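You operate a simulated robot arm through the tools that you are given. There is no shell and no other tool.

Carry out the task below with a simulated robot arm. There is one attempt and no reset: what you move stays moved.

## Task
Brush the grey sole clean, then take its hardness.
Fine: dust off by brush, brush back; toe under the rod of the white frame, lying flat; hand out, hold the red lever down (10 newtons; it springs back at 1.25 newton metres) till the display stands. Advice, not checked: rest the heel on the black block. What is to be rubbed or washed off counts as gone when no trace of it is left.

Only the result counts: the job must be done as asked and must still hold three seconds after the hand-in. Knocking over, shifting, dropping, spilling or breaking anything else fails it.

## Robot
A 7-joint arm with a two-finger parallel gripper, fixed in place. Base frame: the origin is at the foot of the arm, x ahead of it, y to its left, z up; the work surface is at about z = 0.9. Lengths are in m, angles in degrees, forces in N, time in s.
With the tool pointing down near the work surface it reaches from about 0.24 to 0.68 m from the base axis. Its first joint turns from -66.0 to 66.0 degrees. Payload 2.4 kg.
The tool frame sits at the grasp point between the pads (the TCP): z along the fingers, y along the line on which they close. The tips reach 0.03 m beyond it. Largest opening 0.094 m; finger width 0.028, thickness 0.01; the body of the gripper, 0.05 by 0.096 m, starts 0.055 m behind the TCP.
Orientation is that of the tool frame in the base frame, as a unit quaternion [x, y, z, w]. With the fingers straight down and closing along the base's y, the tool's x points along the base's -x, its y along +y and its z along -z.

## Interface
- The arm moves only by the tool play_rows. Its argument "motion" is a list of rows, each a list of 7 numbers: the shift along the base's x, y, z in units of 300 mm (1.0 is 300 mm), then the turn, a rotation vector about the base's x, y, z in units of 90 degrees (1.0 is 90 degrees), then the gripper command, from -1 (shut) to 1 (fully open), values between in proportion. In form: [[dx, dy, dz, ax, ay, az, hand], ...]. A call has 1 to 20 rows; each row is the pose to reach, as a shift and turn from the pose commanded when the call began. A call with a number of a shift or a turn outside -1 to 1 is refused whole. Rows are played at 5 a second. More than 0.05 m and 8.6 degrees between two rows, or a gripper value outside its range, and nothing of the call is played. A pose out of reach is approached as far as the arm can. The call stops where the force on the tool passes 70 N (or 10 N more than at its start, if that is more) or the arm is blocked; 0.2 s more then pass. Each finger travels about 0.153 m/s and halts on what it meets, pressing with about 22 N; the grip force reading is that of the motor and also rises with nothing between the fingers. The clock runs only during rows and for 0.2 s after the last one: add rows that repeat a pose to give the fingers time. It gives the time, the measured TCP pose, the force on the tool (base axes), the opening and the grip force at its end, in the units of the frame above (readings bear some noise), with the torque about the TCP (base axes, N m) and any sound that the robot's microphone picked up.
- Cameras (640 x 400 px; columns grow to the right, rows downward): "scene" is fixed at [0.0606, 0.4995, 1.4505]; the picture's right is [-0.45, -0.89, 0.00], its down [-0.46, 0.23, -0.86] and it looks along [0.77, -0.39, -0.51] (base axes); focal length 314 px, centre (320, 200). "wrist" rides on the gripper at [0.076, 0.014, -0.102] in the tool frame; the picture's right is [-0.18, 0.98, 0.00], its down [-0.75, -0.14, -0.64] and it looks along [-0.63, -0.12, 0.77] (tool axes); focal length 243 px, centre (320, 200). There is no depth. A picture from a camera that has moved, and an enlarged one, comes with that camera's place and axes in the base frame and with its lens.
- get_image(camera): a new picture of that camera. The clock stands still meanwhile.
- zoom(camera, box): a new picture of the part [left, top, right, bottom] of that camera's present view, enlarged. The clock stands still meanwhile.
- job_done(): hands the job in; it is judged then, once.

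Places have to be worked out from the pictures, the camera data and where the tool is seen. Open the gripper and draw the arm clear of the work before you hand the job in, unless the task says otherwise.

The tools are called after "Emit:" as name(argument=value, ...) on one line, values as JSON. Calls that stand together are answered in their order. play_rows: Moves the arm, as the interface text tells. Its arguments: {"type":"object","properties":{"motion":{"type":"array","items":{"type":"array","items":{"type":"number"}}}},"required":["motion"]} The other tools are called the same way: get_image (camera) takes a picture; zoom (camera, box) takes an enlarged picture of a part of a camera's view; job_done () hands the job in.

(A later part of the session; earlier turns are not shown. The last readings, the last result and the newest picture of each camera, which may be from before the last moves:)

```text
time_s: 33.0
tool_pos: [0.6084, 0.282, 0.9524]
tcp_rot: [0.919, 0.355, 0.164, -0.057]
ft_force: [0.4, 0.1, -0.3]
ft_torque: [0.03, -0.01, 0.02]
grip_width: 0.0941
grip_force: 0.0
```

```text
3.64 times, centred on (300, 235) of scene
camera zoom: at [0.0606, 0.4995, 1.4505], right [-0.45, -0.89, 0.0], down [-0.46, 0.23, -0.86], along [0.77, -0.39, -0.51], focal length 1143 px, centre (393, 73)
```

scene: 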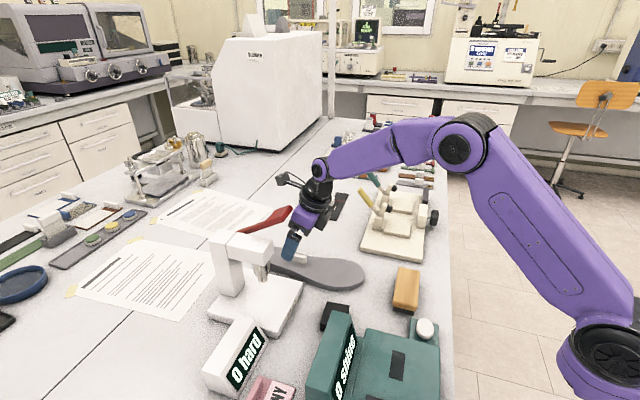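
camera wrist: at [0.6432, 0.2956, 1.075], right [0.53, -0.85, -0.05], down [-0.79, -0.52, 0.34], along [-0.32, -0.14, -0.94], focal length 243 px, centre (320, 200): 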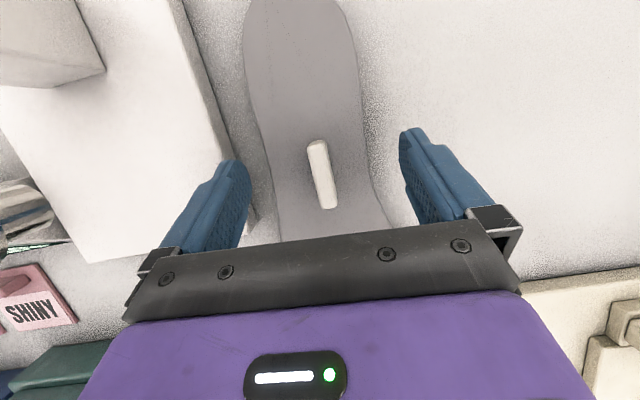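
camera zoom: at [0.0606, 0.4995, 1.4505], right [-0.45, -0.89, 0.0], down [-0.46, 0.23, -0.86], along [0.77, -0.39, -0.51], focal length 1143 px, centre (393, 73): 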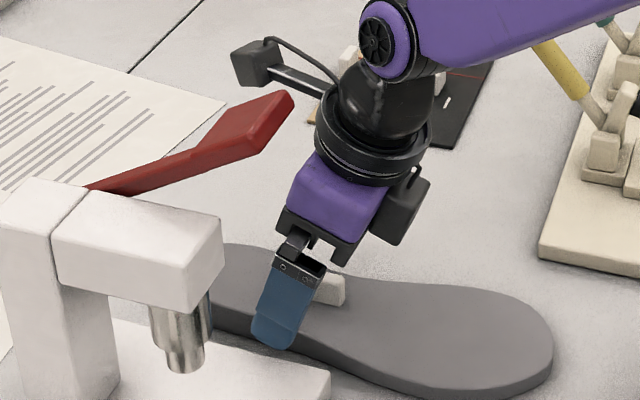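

All clear of the plate and lever. Closing on the tab now.

Emit:
play_rows(motion=[[0, 0, 0, 0, 0, 0, -1], [0, 0, 0, 0, 0, 0, -1], [0, 0, 0, 0, 0, 0, -1], [0, 0, 0, 0, 0, 0, -1]])

Emit:
get_image(camera="wrist")

```text
time_s: 34.0
tool_pos: [0.609, 0.2805, 0.9528]
tcp_rot: [0.919, 0.354, 0.164, -0.057]
ft_force: [-0.7, -4.4, 5.3]
ft_torque: [0.06, 0.06, 0.17]
grip_width: 0.0104
grip_force: 22.0
```

```text
taken
camera wrist: at [0.6435, 0.2948, 1.0756], right [0.53, -0.85, -0.05], down [-0.79, -0.51, 0.34], along [-0.32, -0.14, -0.94], focal length 243 px, centre (320, 200)
```

wrist: 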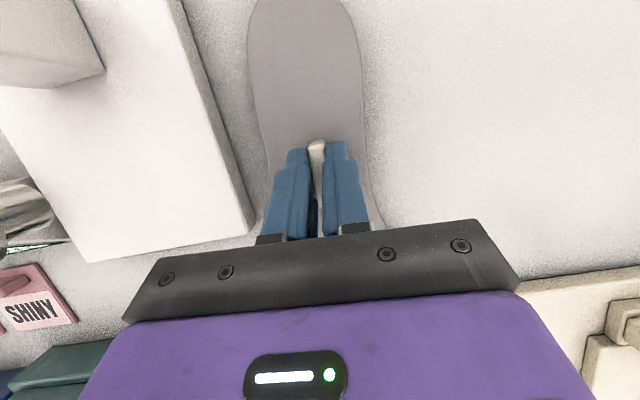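

The tab is held (10 mm). I'll lift 2 cm and check that the sole hangs level.

Emit:
play_rows(motion=[[0, 0, 0.03, 0, 0, 0, -1], [0, 0, 0.067, 0, 0, 0, -1], [0, 0, 0.067, 0, 0, 0, -1]])

Emit:
zoom(camera="scene", box=[240, 180, 400, 310])

Emit:
get_image(camera="wrist")

```text
time_s: 34.8
tool_pos: [0.6077, 0.2814, 0.9732]
tcp_rot: [0.919, 0.354, 0.164, -0.058]
ft_force: [-0.5, -0.1, -1.5]
ft_torque: [0.02, -0.04, -0.02]
grip_width: 0.0105
grip_force: 22.3
```

```text
3.08 times, centred on (320, 245) of scene
camera zoom: at [0.0607, 0.4995, 1.4505], right [-0.45, -0.89, 0.0], down [-0.46, 0.23, -0.86], along [0.77, -0.39, -0.51], focal length 967 px, centre (320, 62)
```

zoom: 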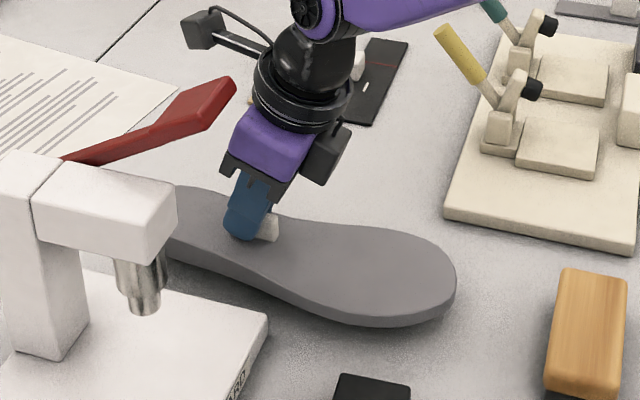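

```text
taken
camera wrist: at [0.6435, 0.2957, 1.0952], right [0.53, -0.85, -0.05], down [-0.78, -0.51, 0.34], along [-0.32, -0.14, -0.94], focal length 243 px, centre (320, 200)
```

wrist: 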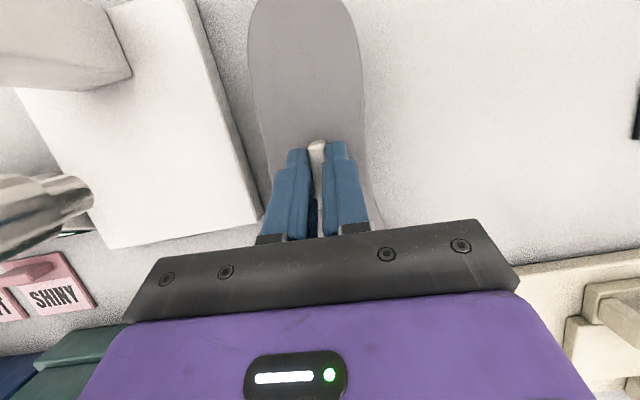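

The sole hangs level. I'll shift it about 6 cm away from the lever (tab to about (0.585, 0.225)), still clear of brush and fixture, and set it down there for an upright regrasp.

Emit:
play_rows(motion=[[-0.026, -0.063, 0, 0, 0, 0, -1], [-0.052, -0.126, 0, 0, 0, 0, -1], [-0.078, -0.188, 0, 0, 0, 0, -1], [-0.078, -0.188, -0.03, 0, 0, 0, -1], [-0.078, -0.188, -0.05, 0, 0, 0, -1], [-0.078, -0.188, -0.06, 0, 0, 0, -1], [-0.078, -0.188, -0.065, 0, 0, 0, -1], [-0.078, -0.188, -0.065, 0, 0, 0, -1]])

Emit:
zoom(camera="scene", box=[260, 190, 450, 330])

```text
time_s: 36.6
tool_pos: [0.5854, 0.2249, 0.9532]
tcp_rot: [0.919, 0.354, 0.164, -0.057]
ft_force: [0.3, -0.2, 1.9]
ft_torque: [-0.09, 0.26, 0.06]
grip_width: 0.0104
grip_force: 22.5
```

```text
2.86 times, centred on (355, 260) of scene
camera zoom: at [0.0606, 0.4994, 1.4505], right [-0.45, -0.89, 0.0], down [-0.46, 0.23, -0.86], along [0.77, -0.39, -0.51], focal length 898 px, centre (220, 29)
```

zoom: 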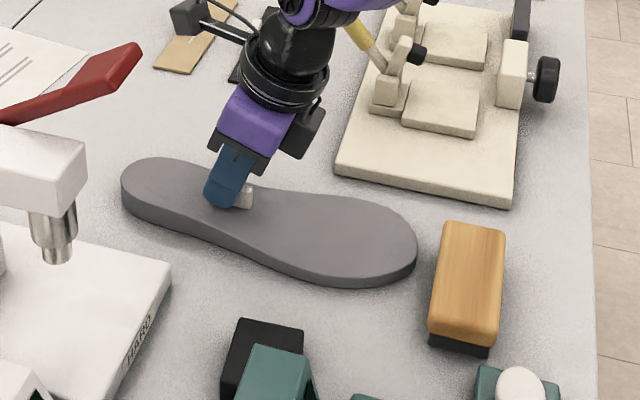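

The sole rests on the table. I'll release, rise 8 cm and bring the tool upright over the tab.

Emit:
play_rows(motion=[[0, 0, 0.003, 0, 0, 0, 1], [0, 0, 0.005, 0, 0, 0, 1], [0, 0, 0.005, 0, 0, 0, 1], [0, 0, 0.1, 0, 0, 0, 1], [0, 0, 0.2, 0, 0, 0, 1], [0, 0, 0.27, -0.03, 0.033, 0, 1], [0, 0, 0.27, -0.075, 0.083, 0, 1], [0, 0, 0.27, -0.12, 0.133, 0, 1], [0, 0, 0.27, -0.1487, 0.1651, 0, 1], [0, 0, 0.27, -0.1487, 0.1651, 0, 1]])

Emit:
get_image(camera="wrist")

Emit:
zoom(camera="scene", box=[240, 170, 450, 330])

```text
time_s: 38.8
tool_pos: [0.5852, 0.2264, 1.0353]
tcp_rot: [0.932, 0.361, 0.001, 0.004]
ft_force: [0.1, -0.8, 0.2]
ft_torque: [0.0, -0.02, 0.01]
grip_width: 0.094
grip_force: 0.0
```

```text
taken
camera wrist: at [0.6499, 0.2665, 1.1374], right [0.52, -0.85, 0.01], down [-0.66, -0.4, 0.64], along [-0.54, -0.34, -0.77], focal length 243 px, centre (320, 200)
```

wrist: 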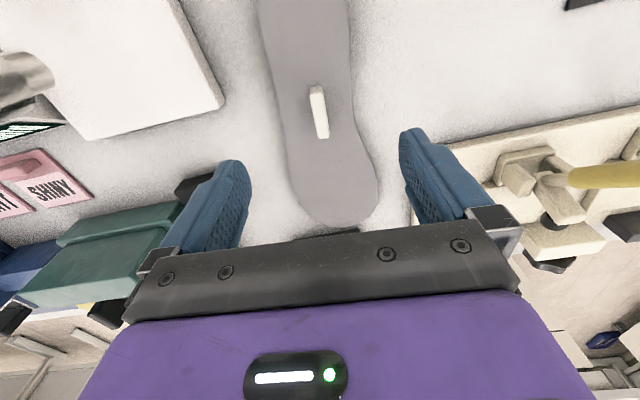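

```text
2.50 times, centred on (345, 250) of scene
camera zoom: at [0.0606, 0.4995, 1.4505], right [-0.45, -0.89, 0.0], down [-0.46, 0.23, -0.86], along [0.77, -0.39, -0.51], focal length 786 px, centre (258, 75)
```

zoom: 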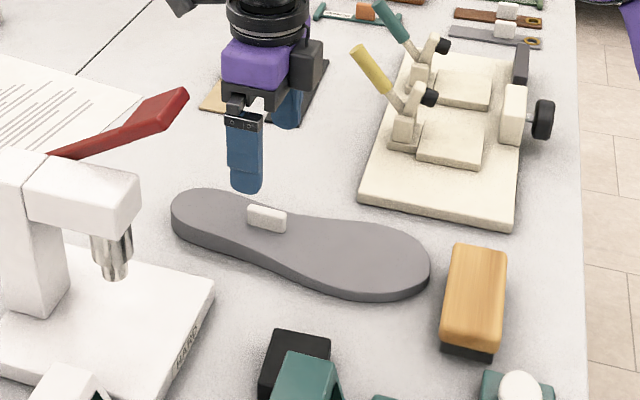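

The tool is upright, centred and aligned over the tab. I'll descend to TCP z ≈ 0.9495 and close.

Emit:
play_rows(motion=[[0, 0, -0.1, 0, 0, 0, 1], [0, 0, -0.2, 0, 0, 0, 1], [0, 0, -0.25, 0, 0, 0, 1], [0, 0, -0.275, 0, 0, 0, 1], [0, 0, -0.282, 0, 0, 0, 1], [0, 0, -0.282, 0, 0, 0, 1]])

Emit:
play_rows(motion=[[0, 0, 0, 0, 0, 0, -1], [0, 0, 0, 0, 0, 0, -1], [0, 0, 0, 0, 0, 0, -1], [0, 0, 0, 0, 0, 0, -1]])

Emit:
get_image(camera="wrist")

```text
time_s: 40.2
tool_pos: [0.5861, 0.2263, 0.9492]
tcp_rot: [0.933, 0.361, 0.002, 0.004]
ft_force: [-0.5, 0.1, -0.1]
ft_torque: [0.02, 0.0, 0.0]
grip_width: 0.094
grip_force: 0.1
```

```text
time_s: 41.2
tool_pos: [0.5863, 0.2235, 0.9525]
tcp_rot: [0.933, 0.359, 0.004, 0.004]
ft_force: [8.4, -10.5, 13.8]
ft_torque: [-0.04, -0.09, -0.12]
grip_width: 0.0105
grip_force: 22.3
```

```text
taken
camera wrist: at [0.6512, 0.2641, 1.0543], right [0.52, -0.85, 0.01], down [-0.66, -0.4, 0.64], along [-0.54, -0.34, -0.77], focal length 243 px, centre (320, 200)
```

wrist: 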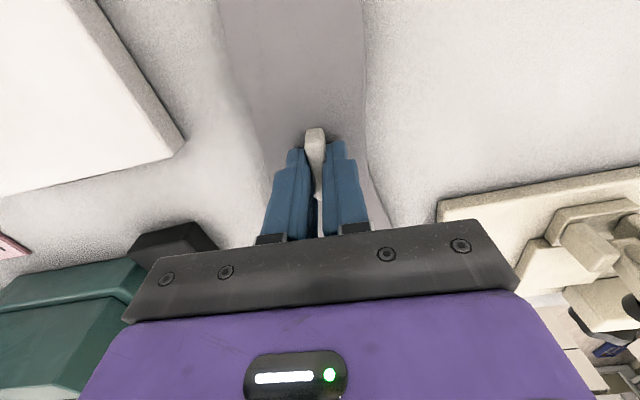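

The grip closed (10.5 mm) with some side load because the tab was slightly off-centre. I'll lift 2 cm and check the force and that the sole hangs level.

Emit:
play_rows(motion=[[0, 0, 0.02, 0, 0, 0, -1], [0, 0, 0.05, 0, 0, 0, -1], [0, 0, 0.09, 0, 0, 0, -1], [0, 0, 0.09, 0, 0, 0, -1]])

Emit:
zoom(camera="scene", box=[240, 170, 450, 330])

Emit:
get_image(camera="wrist")

```text
time_s: 42.2
tool_pos: [0.584, 0.2256, 0.9757]
tcp_rot: [0.933, 0.36, 0.002, 0.003]
ft_force: [-0.5, -0.6, -2.6]
ft_torque: [0.04, -0.03, -0.01]
grip_width: 0.0107
grip_force: 22.2
```

```text
2.50 times, centred on (345, 250) of scene
camera zoom: at [0.0607, 0.4995, 1.4505], right [-0.45, -0.89, 0.0], down [-0.46, 0.23, -0.86], along [0.77, -0.39, -0.51], focal length 786 px, centre (258, 75)
```

zoom: 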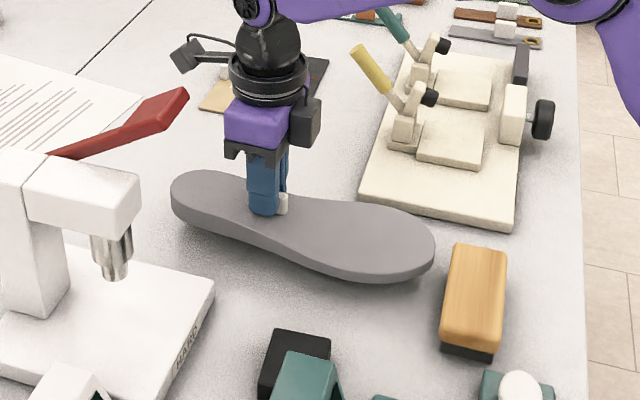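

```text
taken
camera wrist: at [0.6491, 0.2658, 1.0789], right [0.53, -0.85, 0.01], down [-0.66, -0.4, 0.64], along [-0.54, -0.34, -0.77], focal length 243 px, centre (320, 200)
```

wrist: 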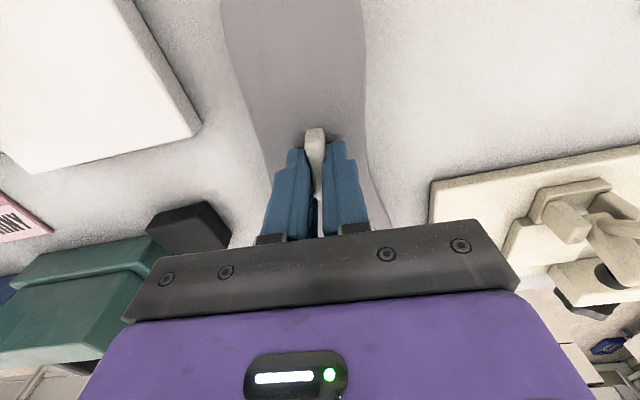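

The sole is lifted and nearly level. I'll raise it to 1.12, carry it to open space near (0.42, 0.10) and start the half-turn there.

Emit:
play_rows(motion=[[0, 0, 0.15, 0, 0, 0, -1], [-0.09, -0.07, 0.25, 0, 0, 0, -1], [-0.19, -0.14, 0.34, 0, 0, 0, -1], [-0.29, -0.21, 0.42, 0, 0, 0, -1], [-0.39, -0.29, 0.48, 0, 0, 0, -1], [-0.48, -0.36, 0.48, 0, 0, 0, -1], [-0.547, -0.419, 0.48, 0, 0, 0, -1], [-0.547, -0.419, 0.48, 0, 0, 0.09, -1], [-0.547, -0.419, 0.48, 0, 0, 0.18, -1], [-0.547, -0.419, 0.48, 0, 0, 0.27, -1], [-0.547, -0.419, 0.48, 0, 0, 0.36, -1], [-0.547, -0.419, 0.48, 0, 0, 0.45, -1], [-0.547, -0.419, 0.48, 0, 0, 0.54, -1], [-0.547, -0.419, 0.48, 0, 0, 0.63, -1], [-0.547, -0.419, 0.48, 0, 0, 0.72, -1], [-0.547, -0.419, 0.48, 0, 0, 0.81, -1], [-0.547, -0.419, 0.48, 0, 0, 0.9, -1], [-0.547, -0.419, 0.48, 0, 0, 0.99, -1]])

Emit:
get_image(camera="scene")

```text
time_s: 46.0
tool_pos: [0.4221, 0.1003, 1.1204]
tcp_rot: [0.41, 0.912, 0.003, 0.001]
ft_force: [-0.2, 0.4, -0.9]
ft_torque: [0.05, 0.0, 0.03]
grip_width: 0.0105
grip_force: 21.9
```

```text
taken
```

scene: 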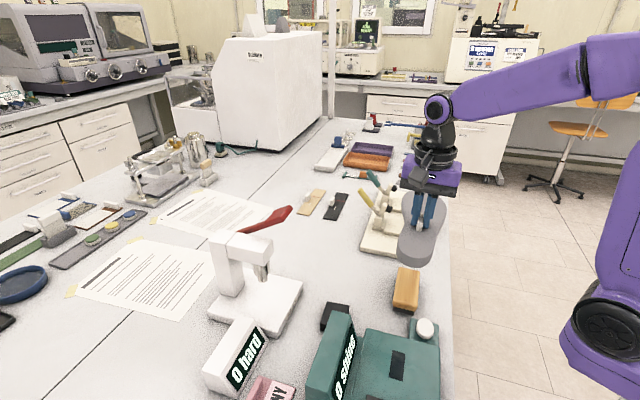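

Half the turn is done. I'll continue the rotation towards yaw +45°.

Emit:
play_rows(motion=[[0, 0, 0, 0, 0, 0.09, -1], [0, 0, 0, 0, 0, 0.18, -1], [0, 0, 0, 0, 0, 0.27, -1], [0, 0, 0, 0, 0, 0.36, -1], [0, 0, 0, 0, 0, 0.45, -1], [0, 0, 0, 0, 0, 0.54, -1], [0, 0, 0, 0, 0, 0.63, -1], [0, 0, 0, 0, 0, 0.72, -1], [0, 0, 0, 0, 0, 0.81, -1], [0, 0, 0, 0, 0, 0.9, -1], [0, 0, 0, 0, 0, 0.99, -1], [0, 0, 0, 0, 0, 0.99, -1]])

Emit:
get_image(camera="scene")

Emit:
get_image(camera="wrist")

```text
time_s: 48.6
tool_pos: [0.4222, 0.1004, 1.121]
tcp_rot: [-0.347, 0.938, 0.004, -0.001]
ft_force: [0.3, -0.4, -1.2]
ft_torque: [-0.02, 0.05, 0.03]
grip_width: 0.0104
grip_force: 21.8
```

```text
taken
```

scene: 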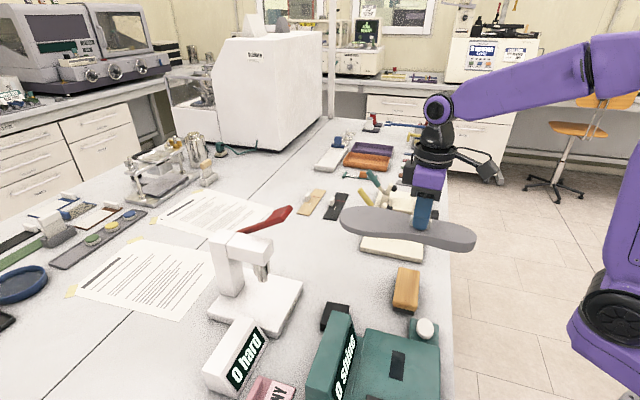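

```text
taken
camera wrist: at [0.3537, 0.0593, 1.2233], right [-0.5, 0.87, 0.01], down [0.67, 0.38, 0.64], along [0.55, 0.33, -0.77], focal length 243 px, centre (320, 200)
```

wrist: 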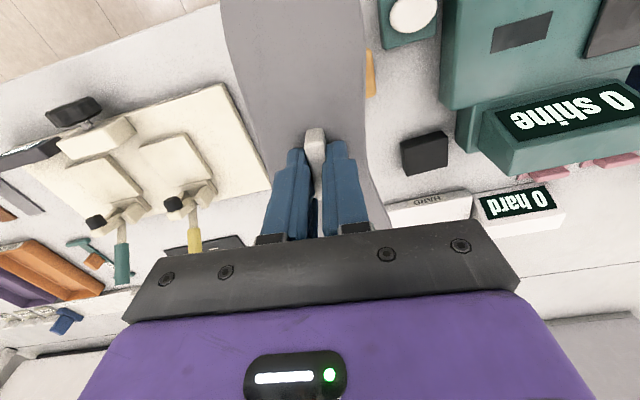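

The sole now points toe-first toward the frame (yaw about 41°). Before moving in, I need the exact position of the block, the teal display box and the frame, so I'll zoom the wrist and scene views.

Emit:
zoom(camera="wrist", box=[380, 80, 580, 240])

Emit:
zoom(camera="scene", box=[290, 285, 390, 385])

Emit:
zoom(camera="scene", box=[330, 150, 490, 270])

```text
2.50 times, centred on (480, 160) of wrist
camera zoom: at [0.3537, 0.0593, 1.2233], right [-0.5, 0.87, 0.01], down [0.67, 0.38, 0.64], along [0.55, 0.33, -0.77], focal length 606 px, centre (-80, 300)
```

zoom: 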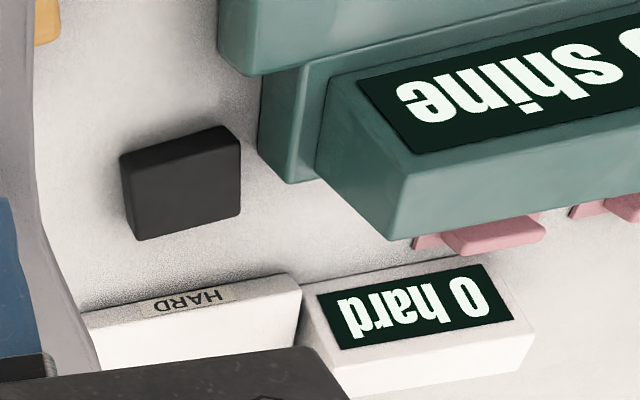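

```text
4.00 times, centred on (340, 335) of scene
camera zoom: at [0.0607, 0.4995, 1.4505], right [-0.45, -0.89, 0.0], down [-0.46, 0.23, -0.86], along [0.77, -0.39, -0.51], focal length 1258 px, centre (240, -340)
```

zoom: 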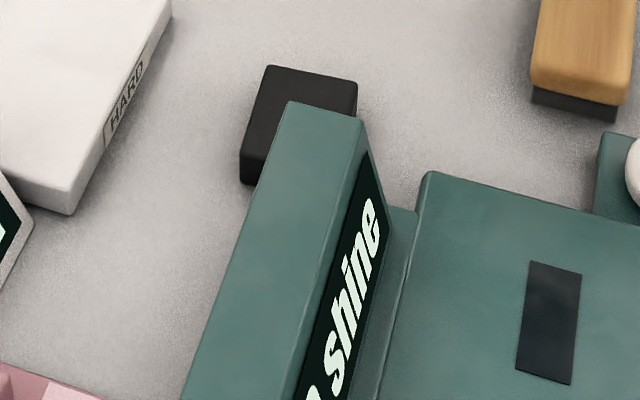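

```text
3.33 times, centred on (410, 210) of scene
camera zoom: at [0.0607, 0.4995, 1.4505], right [-0.45, -0.89, 0.0], down [-0.46, 0.23, -0.86], along [0.77, -0.39, -0.51], focal length 1048 px, centre (20, 167)
```

zoom: 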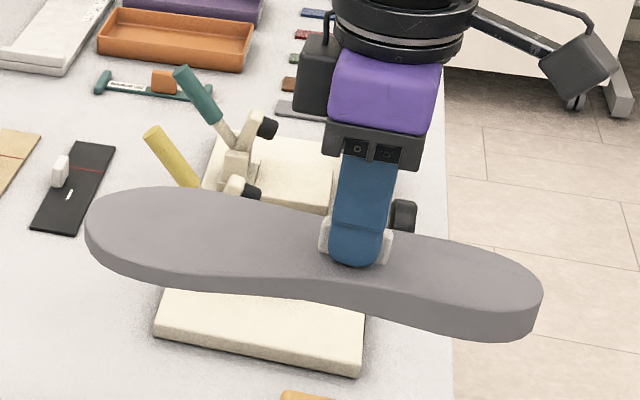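

I've fixed the target. The toe centre goes under the rod at (0.534, 0.390) and the heel over the block, about 1 cm clear of the teal body, with the TCP at about (0.461, 0.310) and yaw 46°. I'll first carry the sole to the open right side of the frame and lower it to sliding height there.

Emit:
play_rows(motion=[[0.1, 0.06, 0, 0, 0, 0.012, -1], [0.2, 0.12, 0, 0, 0, 0.024, -1], [0.3, 0.18, 0, 0, 0, 0.036, -1], [0.4, 0.24, 0, 0, 0, 0.048, -1], [0.48, 0.29, 0, 0, 0, 0.06, -1], [0.516, 0.312, 0, 0, 0, 0.06, -1], [0.516, 0.312, -0.12, 0, 0, 0.06, -1], [0.516, 0.312, -0.24, 0, 0, 0.06, -1], [0.516, 0.312, -0.36, 0, 0, 0.06, -1], [0.516, 0.312, -0.42, 0, 0, 0.06, -1], [0.516, 0.312, -0.42, 0, 0, 0.06, -1]])

Emit:
get_image(camera="scene")

Emit:
get_image(camera="wrist")

```text
time_s: 51.0
tool_pos: [0.5764, 0.1933, 0.9939]
tcp_rot: [-0.39, 0.921, 0.004, -0.002]
ft_force: [-0.1, -0.5, -1.1]
ft_torque: [-0.02, 0.0, 0.01]
grip_width: 0.0106
grip_force: 21.5
```

```text
taken
```

scene: 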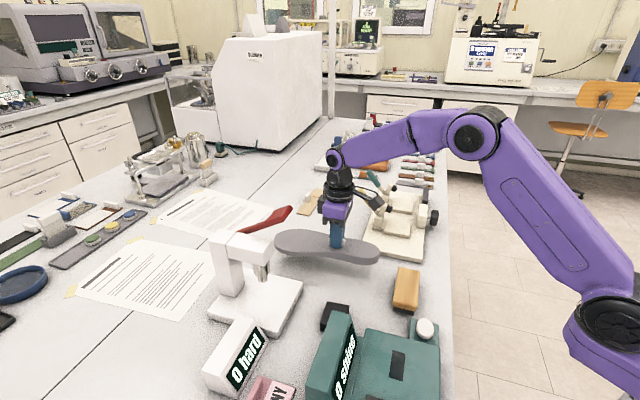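

```text
taken
camera wrist: at [0.5131, 0.1475, 1.0974], right [-0.58, 0.82, 0.01], down [0.63, 0.44, 0.64], along [0.52, 0.38, -0.77], focal length 243 px, centre (320, 200)
```

wrist: 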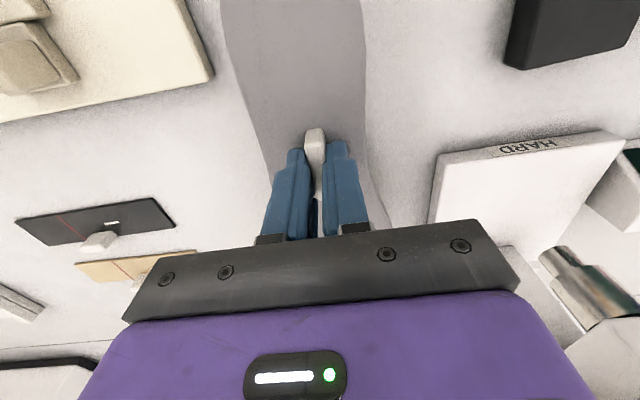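

Good position. I'll zoom in to compare the sole's height with the rod's tip and the plate.

Emit:
zoom(camera="scene", box=[200, 195, 400, 345])

Emit:
zoom(camera="wrist", box=[430, 100, 640, 360])

```text
2.67 times, centred on (300, 270) of scene
camera zoom: at [0.0607, 0.4995, 1.4505], right [-0.45, -0.89, 0.0], down [-0.46, 0.23, -0.86], along [0.77, -0.39, -0.51], focal length 838 px, centre (373, 13)
```

zoom: 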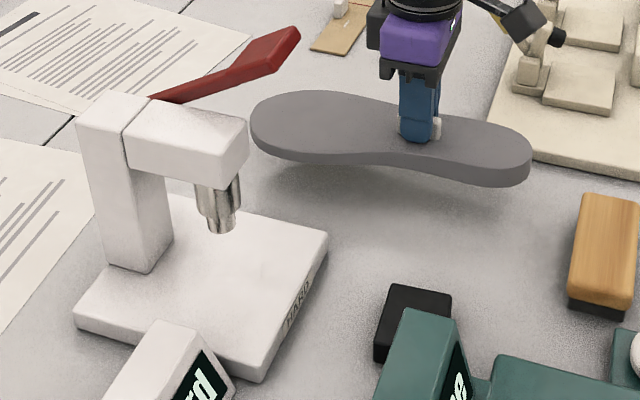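

```text
1.54 times, centred on (535, 230) of wrist
camera zoom: at [0.5131, 0.1475, 1.0974], right [-0.58, 0.82, 0.01], down [0.63, 0.44, 0.64], along [0.52, 0.38, -0.77], focal length 373 px, centre (-11, 154)
```

zoom: 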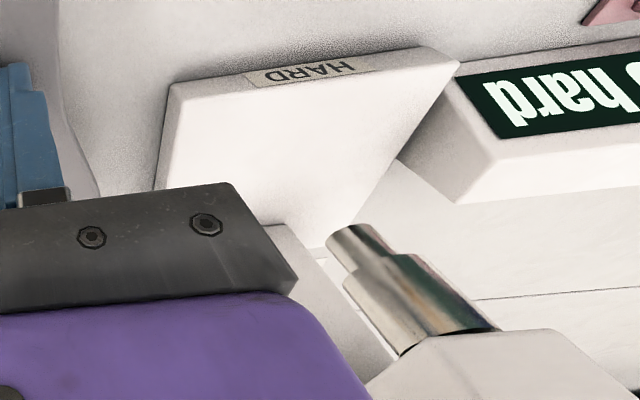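

The rod tip is at z ≈ 0.978 and the plate top at ≈ 0.92. The sole is level with about 2 cm of room below the rod. I'll drop 6 mm and slide the sole sideways under the rod.

Emit:
play_rows(motion=[[0, 0, -0.02, 0, 0, 0, -1], [-0.06, 0.06, -0.02, 0, 0, 0, -1], [-0.12, 0.12, -0.02, 0, 0, 0, -1], [-0.18, 0.18, -0.02, 0, 0, 0, -1], [-0.22, 0.222, -0.02, 0, 0, 0, -1], [-0.22, 0.222, -0.02, 0, 0, 0, -1]])

Emit:
zoom(camera="scene", box=[200, 195, 400, 345])

Emit:
get_image(camera="wrist")

```text
time_s: 52.4
tool_pos: [0.5078, 0.2589, 0.9911]
tcp_rot: [-0.39, 0.921, 0.004, -0.002]
ft_force: [0.1, -0.1, -1.0]
ft_torque: [-0.02, 0.04, 0.01]
grip_width: 0.0104
grip_force: 21.9
```

```text
2.67 times, centred on (300, 270) of scene
camera zoom: at [0.0607, 0.4995, 1.4505], right [-0.45, -0.89, 0.0], down [-0.46, 0.23, -0.86], along [0.77, -0.39, -0.51], focal length 838 px, centre (373, 13)
```

zoom: 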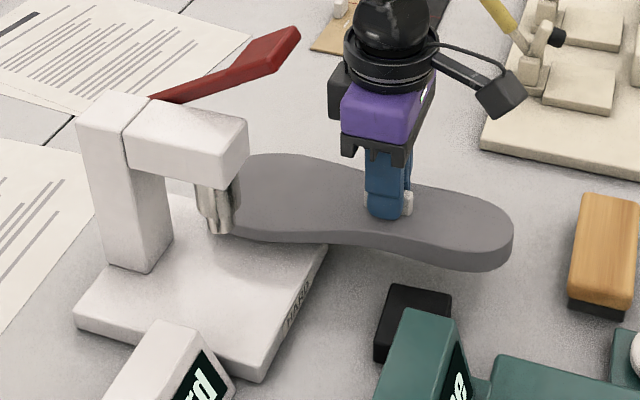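

```text
taken
camera wrist: at [0.4456, 0.2137, 1.0927], right [-0.58, 0.82, 0.01], down [0.63, 0.44, 0.64], along [0.52, 0.38, -0.77], focal length 243 px, centre (320, 200)
```

wrist: 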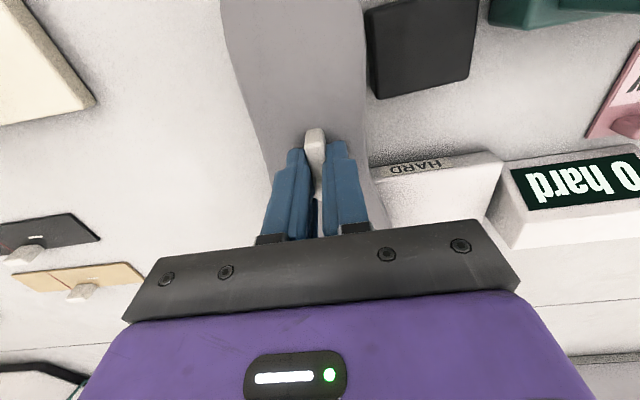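

No contact, and the toe is moving cleanly below the rod's tip. I'll slide the remaining 7 cm to the target.

Emit:
play_rows(motion=[[-0.05, 0.055, -0.003, 0, 0, 0, -1], [-0.1, 0.11, -0.006, 0, 0, 0, -1], [-0.14, 0.15, -0.008, 0, 0, 0, -1], [-0.157, 0.17, -0.008, 0, 0, 0, -1], [-0.157, 0.17, -0.008, 0, 0, 0, -1]])

Emit:
zoom(camera="scene", box=[200, 195, 400, 345])

Emit:
get_image(camera="wrist")

```text
time_s: 53.6
tool_pos: [0.4632, 0.3114, 0.9861]
tcp_rot: [-0.39, 0.921, 0.004, -0.002]
ft_force: [-0.5, 0.7, -1.0]
ft_torque: [-0.06, 0.06, 0.03]
grip_width: 0.0107
grip_force: 22.0
```

```text
2.67 times, centred on (300, 270) of scene
camera zoom: at [0.0607, 0.4995, 1.4505], right [-0.45, -0.89, 0.0], down [-0.46, 0.23, -0.86], along [0.77, -0.39, -0.51], focal length 838 px, centre (373, 13)
```

zoom: 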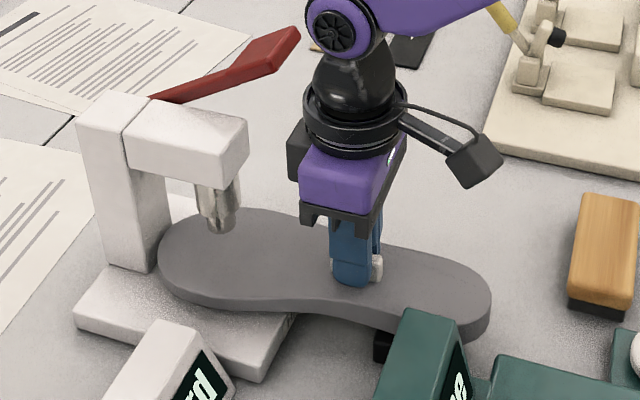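

```text
taken
camera wrist: at [0.3995, 0.2649, 1.0884], right [-0.58, 0.82, 0.01], down [0.63, 0.44, 0.64], along [0.52, 0.38, -0.77], focal length 243 px, centre (320, 200)
```

wrist: 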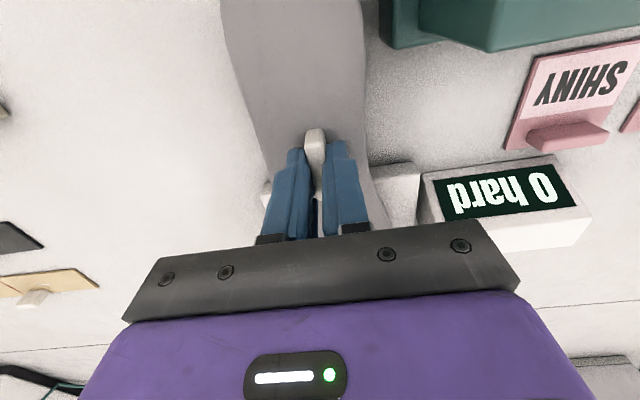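

The sole is over plate and block, with gaps at the post and teal body. I'll lower it gently, watching the force for touchdown (expected TCP z ≈ 0.970).

Emit:
play_rows(motion=[[-0.006, -0.005, -0.02, 0, 0, 0, -1], [-0.006, -0.005, -0.035, 0, 0, 0, -1], [-0.006, -0.005, -0.043, 0, 0, 0, -1], [-0.006, -0.005, -0.047, 0, 0, 0, -1], [-0.006, -0.005, -0.047, 0, 0, 0, -1]])

Emit:
zoom(camera="scene", box=[200, 215, 400, 365])

```text
time_s: 54.8
tool_pos: [0.4618, 0.3098, 0.975]
tcp_rot: [-0.39, 0.921, 0.004, 0.001]
ft_force: [-6.4, -5.1, 44.7]
ft_torque: [-0.96, 0.78, -0.06]
grip_width: 0.0103
grip_force: 22.6
```

```text
2.67 times, centred on (300, 290) of scene
camera zoom: at [0.0598, 0.4989, 1.4508], right [-0.45, -0.89, 0.0], down [-0.46, 0.23, -0.86], along [0.77, -0.38, -0.51], focal length 838 px, centre (373, -40)
```

zoom: 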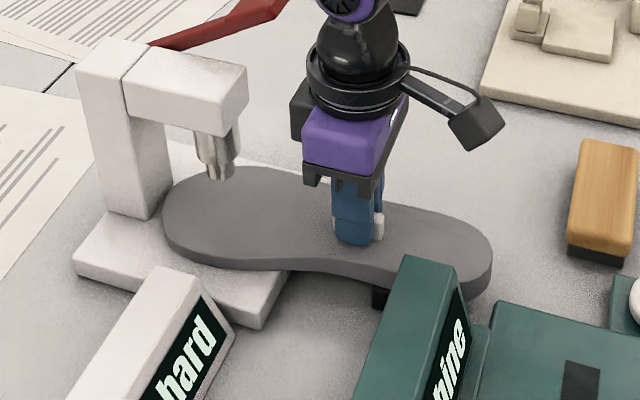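

It touched down earlier than expected and is now pressed with 45 N, mainly on the block. I'll back off upward to relieve the load.

Emit:
play_rows(motion=[[0, 0, 0.007, 0, 0, 0, -1], [0, 0, 0.01, 0, 0, 0, -1], [0, 0, 0.01, 0, 0, 0, -1]])

Emit:
zoom(camera="scene", box=[230, 250, 400, 365])

Emit:
get_image(camera="wrist")

```text
time_s: 55.6
tool_pos: [0.4615, 0.3104, 0.9756]
tcp_rot: [-0.389, 0.921, 0.004, 0.0]
ft_force: [5.9, 3.8, 9.8]
ft_torque: [0.08, -0.43, 0.03]
grip_width: 0.0106
grip_force: 22.0
```

```text
3.48 times, centred on (315, 308) of scene
camera zoom: at [0.0606, 0.4995, 1.4505], right [-0.45, -0.89, 0.0], down [-0.46, 0.23, -0.86], along [0.77, -0.39, -0.51], focal length 1094 px, centre (337, -174)
```

zoom: 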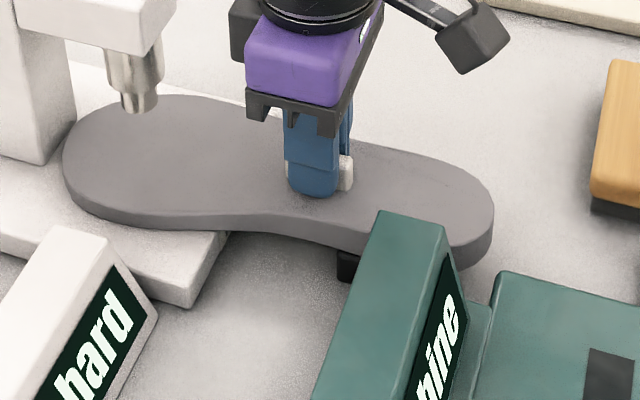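

```text
taken
camera wrist: at [0.3975, 0.2635, 1.0774], right [-0.58, 0.82, 0.01], down [0.63, 0.44, 0.64], along [0.52, 0.38, -0.77], focal length 243 px, centre (320, 200)
```

wrist: 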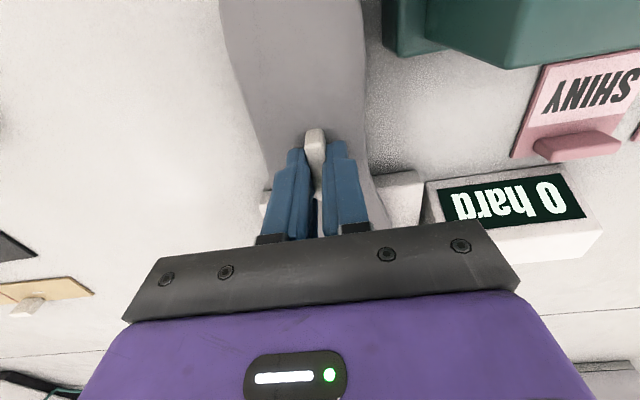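

The load is down to 10 N and the sole now rests on both plate and block, lying flat. I'll ease up a touch, open the fingers, and withdraw up and back from the lever.

Emit:
play_rows(motion=[[0, 0, 0.003, 0, 0, 0, -1], [0, 0, 0.004, 0, 0, 0, 0.0], [0, 0, 0.006, 0, 0, 0, 1], [0, 0, 0.008, 0, 0, 0, 1], [0, 0, 0.008, 0, 0, 0, 1], [0, 0, 0.06, 0, 0, 0, 1], [0, 0, 0.14, 0, 0, 0, 1], [-0.06, -0.06, 0.25, 0, 0, 0, 1], [-0.15, -0.15, 0.35, 0, 0, 0, 1], [-0.25, -0.25, 0.42, 0, 0, 0, 1], [-0.25, -0.25, 0.42, 0, 0, 0, 1]])

Emit:
zoom(camera="scene", box=[200, 200, 400, 365])

Emit:
get_image(camera="wrist")

```text
time_s: 58.0
tool_pos: [0.3837, 0.233, 1.1002]
tcp_rot: [-0.39, 0.921, 0.005, -0.002]
ft_force: [-1.8, -0.3, -0.1]
ft_torque: [0.0, 0.02, 0.02]
grip_width: 0.0943
grip_force: 0.1
```

```text
2.42 times, centred on (300, 282) of scene
camera zoom: at [0.0606, 0.4995, 1.4505], right [-0.45, -0.89, 0.0], down [-0.46, 0.23, -0.86], along [0.77, -0.39, -0.51], focal length 762 px, centre (368, 0)
```

zoom: 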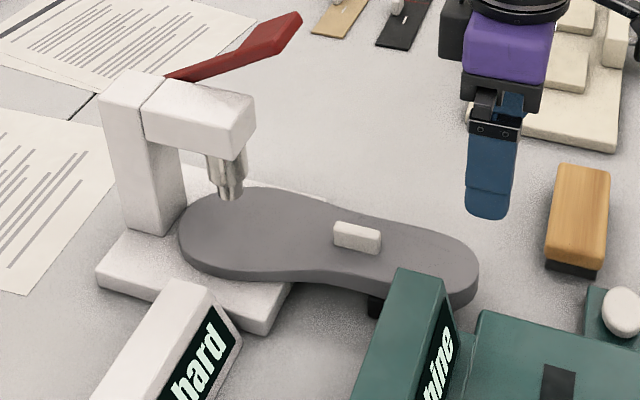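

```text
taken
camera wrist: at [0.3201, 0.1872, 1.2028], right [-0.58, 0.82, 0.01], down [0.63, 0.44, 0.64], along [0.52, 0.38, -0.77], focal length 243 px, centre (320, 200)
```

wrist: 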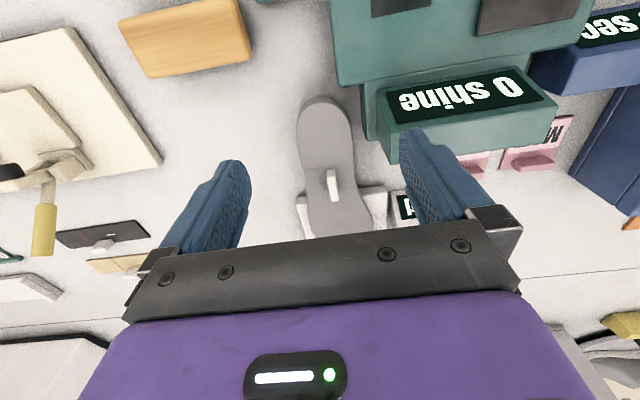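

The sole is released and lies across plate and block with the toe below the rod. I'll zoom in to check that it lies flat and clear of other things.

Emit:
zoom(camera="scene", box=[240, 255, 350, 335])

Emit:
zoom(camera="scene", box=[310, 270, 400, 330])

Emit:
zoom(camera="wrist", box=[260, 70, 420, 240])

```text
5.00 times, centred on (295, 295) of scene
camera zoom: at [0.0606, 0.4995, 1.4505], right [-0.45, -0.89, 0.0], down [-0.46, 0.23, -0.86], along [0.77, -0.39, -0.51], focal length 1572 px, centre (445, -275)
```

zoom: 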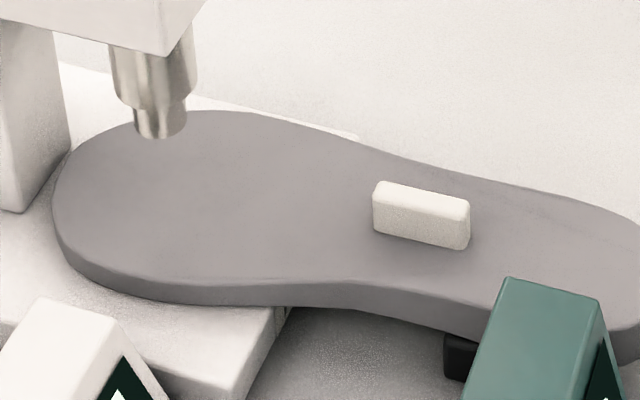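

```text
6.67 times, centred on (355, 300) of scene
camera zoom: at [0.0606, 0.4995, 1.4505], right [-0.45, -0.89, 0.0], down [-0.46, 0.23, -0.86], along [0.77, -0.39, -0.51], focal length 2096 px, centre (87, -467)
```

zoom: 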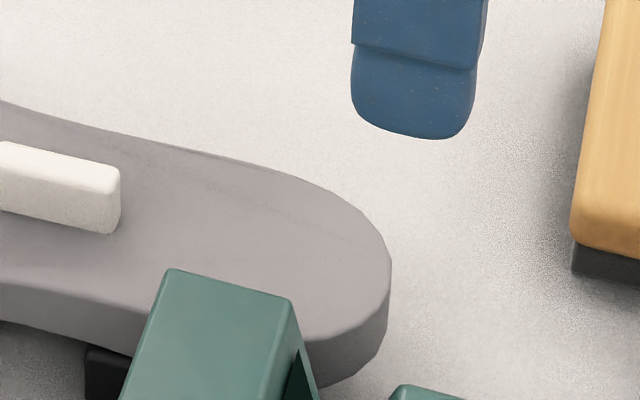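

```text
2.35 times, centred on (340, 155) of wrist
camera zoom: at [0.3201, 0.1872, 1.2028], right [-0.58, 0.82, 0.01], down [0.63, 0.44, 0.64], along [0.52, 0.38, -0.77], focal length 571 px, centre (273, 306)
```

zoom: 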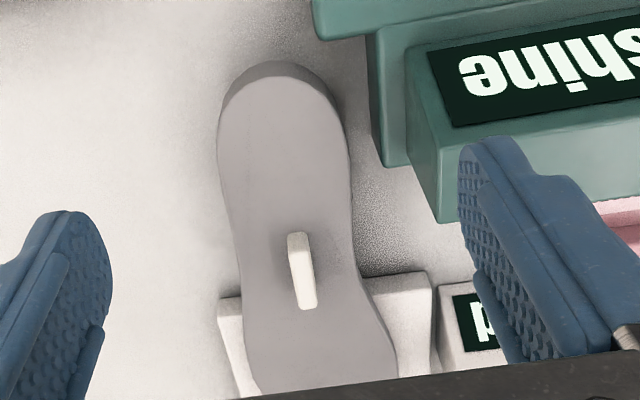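

The sole lies flat and is clear of the teal instrument and the post. For the lever I'll close the fingers, rise, and tilt the tool 25° outward, because the pad at about (0.545, 0.339, 1.12) is near the reach limit.

Emit:
play_rows(motion=[[0, 0, 0.1, 0, 0, 0, -1], [0.05, 0.025, 0.2, 0.04, -0.039, 0, -1], [0.11, 0.055, 0.28, 0.08, -0.077, 0, -1], [0.18, 0.09, 0.3, 0.12, -0.116, 0, -1], [0.25, 0.125, 0.3, 0.16, -0.155, 0, -1], [0.321, 0.157, 0.3, 0.1997, -0.1931, 0, -1], [0.321, 0.157, 0.3, 0.1997, -0.1931, 0, -1]])

Emit:
get_image(camera="scene")

Emit:
get_image(camera="wrist")

```text
time_s: 59.6
tool_pos: [0.4812, 0.2821, 1.1924]
tcp_rot: [-0.381, 0.899, 0.089, 0.199]
ft_force: [0.0, 0.4, -0.4]
ft_torque: [0.03, -0.01, -0.01]
grip_width: 0.0001
grip_force: 22.0
```

```text
taken
```

scene: 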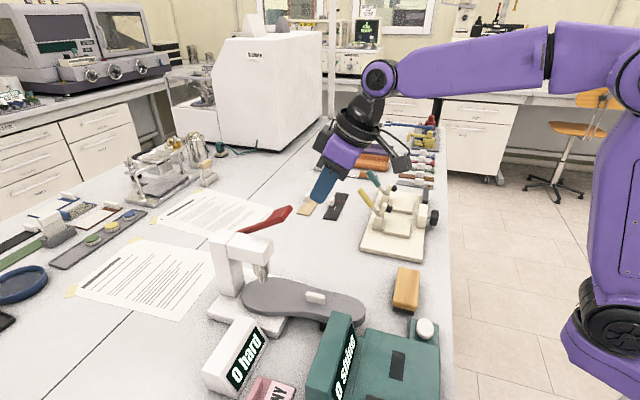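

```text
taken
camera wrist: at [0.3926, 0.2095, 1.2522], right [-0.59, 0.8, 0.09], down [0.39, 0.19, 0.9], along [0.7, 0.57, -0.43], focal length 243 px, centre (320, 200)
```

wrist: 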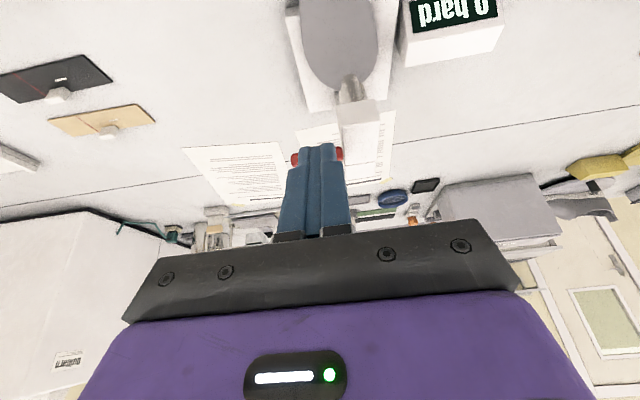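

The toe sits directly under the rod, and the red pad shows just beyond the closed fingertips. I'll move above the pad at about (0.545, 0.339) with the tip about 2 cm above it.

Emit:
play_rows(motion=[[0.05, 0.045, -0.005, 0, 0, 0, -1], [0.1, 0.09, -0.01, 0, 0, 0, -1], [0.16, 0.14, -0.015, 0, 0, 0, -1], [0.211, 0.189, -0.02, 0, 0, 0, -1], [0.211, 0.189, -0.02, 0, 0, 0, -1]])

Emit:
zoom(camera="scene", box=[190, 130, 390, 300])

Emit:
get_image(camera="wrist")

```text
time_s: 60.8
tool_pos: [0.5432, 0.3385, 1.1858]
tcp_rot: [-0.381, 0.899, 0.088, 0.198]
ft_force: [1.0, 0.0, 0.5]
ft_torque: [-0.02, 0.02, 0.0]
grip_width: 0.0001
grip_force: 22.2
```

```text
2.35 times, centred on (290, 215) of scene
camera zoom: at [0.0607, 0.4995, 1.4505], right [-0.45, -0.89, 0.0], down [-0.46, 0.23, -0.86], along [0.77, -0.39, -0.51], focal length 740 px, centre (391, 165)
```

zoom: 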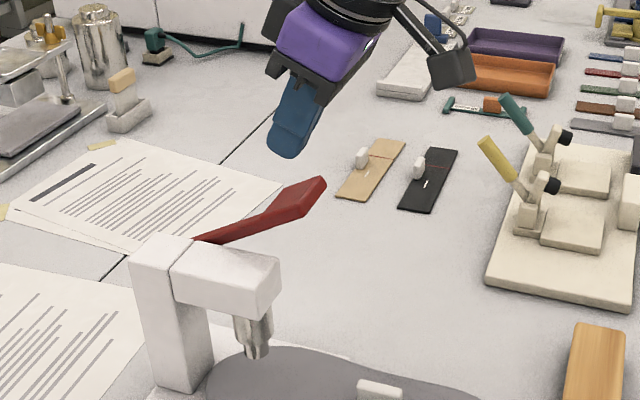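

```text
taken
camera wrist: at [0.4561, 0.2662, 1.2462], right [-0.59, 0.8, 0.09], down [0.39, 0.19, 0.9], along [0.7, 0.57, -0.43], focal length 243 px, centre (320, 200)
```

wrist: 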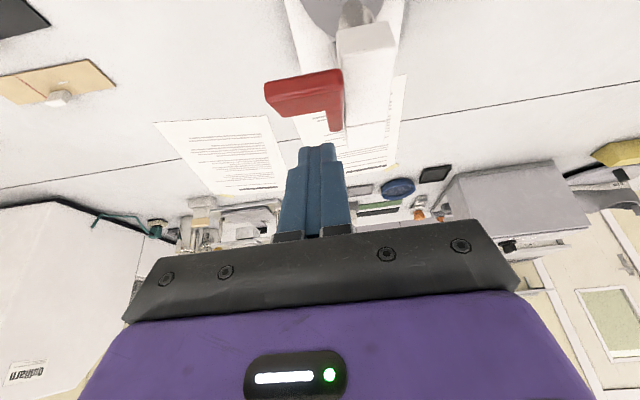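

The tip is about 3 cm above the pad's centre, and the point straight below it lies on the pad. I'll descend gently to make contact and watch the force.

Emit:
play_rows(motion=[[0, 0, -0.04, 0, 0, 0, -1], [0, 0, -0.08, 0, 0, 0, -1], [0, 0, -0.1, 0, 0, 0, -1], [0, 0, -0.11, 0, 0, 0, -1], [0, 0, -0.12, 0, 0, 0, -1], [0, 0, -0.12, 0, 0, 0, -1]])

Emit:
zoom(camera="scene", box=[190, 170, 390, 390])

Emit:
get_image(camera="wrist")

```text
time_s: 62.2
tool_pos: [0.5441, 0.3382, 1.1503]
tcp_rot: [-0.381, 0.898, 0.089, 0.198]
ft_force: [-0.3, 0.1, 4.1]
ft_torque: [0.01, -0.01, 0.02]
grip_width: 0.0002
grip_force: 21.8
```

```text
1.82 times, centred on (290, 280) of scene
camera zoom: at [0.0606, 0.4994, 1.4505], right [-0.45, -0.89, 0.0], down [-0.46, 0.23, -0.86], along [0.77, -0.39, -0.51], focal length 572 px, centre (374, 54)
```

zoom: 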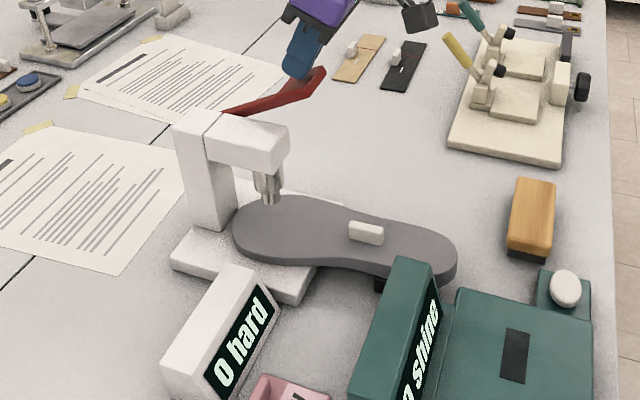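

```text
taken
camera wrist: at [0.4564, 0.266, 1.2103], right [-0.59, 0.8, 0.09], down [0.39, 0.19, 0.9], along [0.7, 0.57, -0.43], focal length 243 px, centre (320, 200)
```

wrist: 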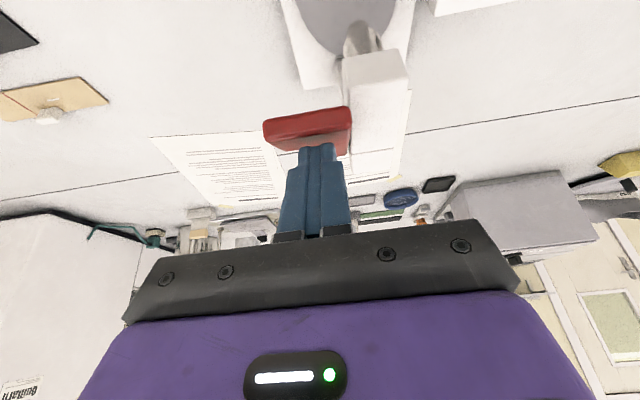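

Contact is made at z 1.150 with 4 N. I'll press down 2 cm, following the lever's arc slightly towards me, and watch force and display.

Emit:
play_rows(motion=[[-0.004, -0.004, -0.013, 0, 0, 0, -1], [-0.008, -0.008, -0.027, 0, 0, 0, -1], [-0.013, -0.013, -0.04, 0, 0, 0, -1], [-0.017, -0.017, -0.053, 0, 0, 0, -1], [-0.021, -0.021, -0.067, 0, 0, 0, -1], [-0.021, -0.021, -0.067, 0, 0, 0, -1]])

Emit:
zoom(camera="scene", box=[190, 170, 390, 390])

Emit:
get_image(camera="wrist")

```text
time_s: 63.6
tool_pos: [0.5389, 0.3327, 1.1296]
tcp_rot: [-0.382, 0.898, 0.089, 0.198]
ft_force: [3.9, 2.9, 4.4]
ft_torque: [0.1, -0.07, 0.02]
grip_width: 0.0
grip_force: 22.2
```

```text
1.82 times, centred on (290, 280) of scene
camera zoom: at [0.0607, 0.4995, 1.4505], right [-0.45, -0.89, 0.0], down [-0.46, 0.23, -0.86], along [0.77, -0.39, -0.51], focal length 572 px, centre (374, 54)
```

zoom: 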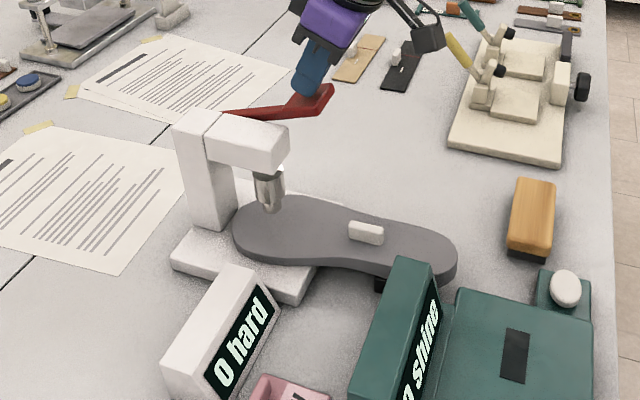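

```text
taken
camera wrist: at [0.4505, 0.2598, 1.1902], right [-0.59, 0.8, 0.09], down [0.39, 0.19, 0.9], along [0.7, 0.57, -0.43], focal length 243 px, centre (320, 200)
```

wrist: 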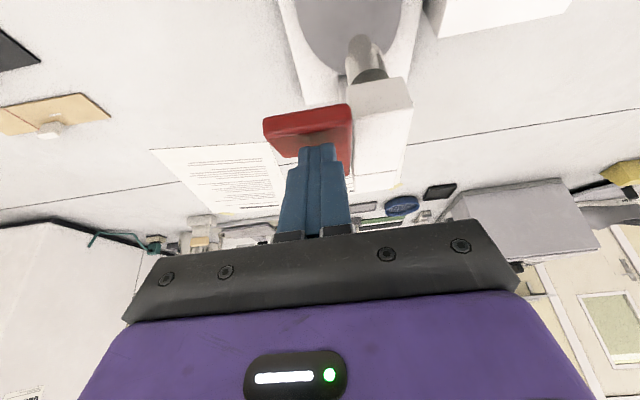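

The lever follows and the rod is coming down; the reading is still 0. The sideways force shows I moved slightly too far forward, so I'll press a further 2 cm nearly straight down.

Emit:
play_rows(motion=[[0.004, 0.004, -0.013, 0, 0, 0, -1], [0.004, 0.004, -0.027, 0, 0, 0, -1], [0.002, 0.002, -0.04, 0, 0, 0, -1], [0, 0, -0.053, 0, 0, 0, -1], [-0.002, -0.002, -0.067, 0, 0, 0, -1], [-0.002, -0.002, -0.067, 0, 0, 0, -1]])

Emit:
zoom(camera="scene", box=[190, 170, 390, 390])

Emit:
get_image(camera="wrist")

```text
time_s: 65.0
tool_pos: [0.5384, 0.3292, 1.1086]
tcp_rot: [-0.381, 0.899, 0.088, 0.198]
ft_force: [2.6, 2.4, 6.4]
ft_torque: [0.05, -0.1, -0.03]
grip_width: 0.0
grip_force: 21.5
```

```text
1.82 times, centred on (290, 280) of scene
camera zoom: at [0.0606, 0.4995, 1.4505], right [-0.45, -0.89, 0.0], down [-0.46, 0.23, -0.86], along [0.77, -0.39, -0.51], focal length 572 px, centre (374, 54)
```

zoom: 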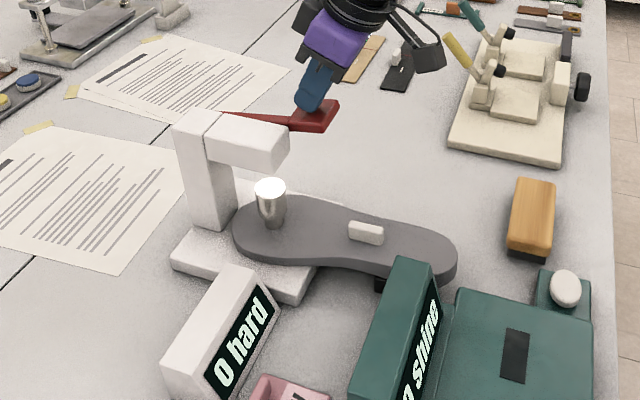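

```text
taken
camera wrist: at [0.4499, 0.2581, 1.1695], right [-0.59, 0.8, 0.09], down [0.39, 0.19, 0.9], along [0.7, 0.57, -0.43], focal length 243 px, centre (320, 200)
```

wrist: 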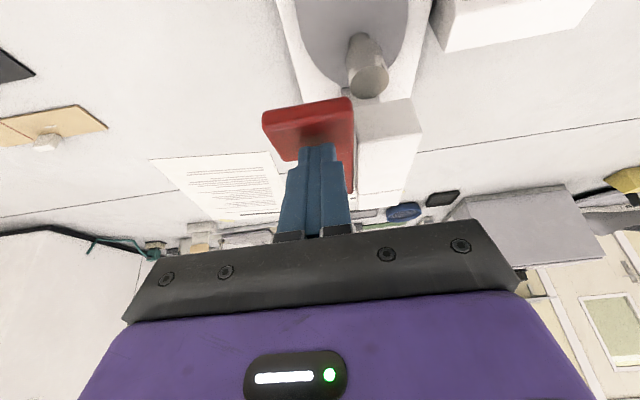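

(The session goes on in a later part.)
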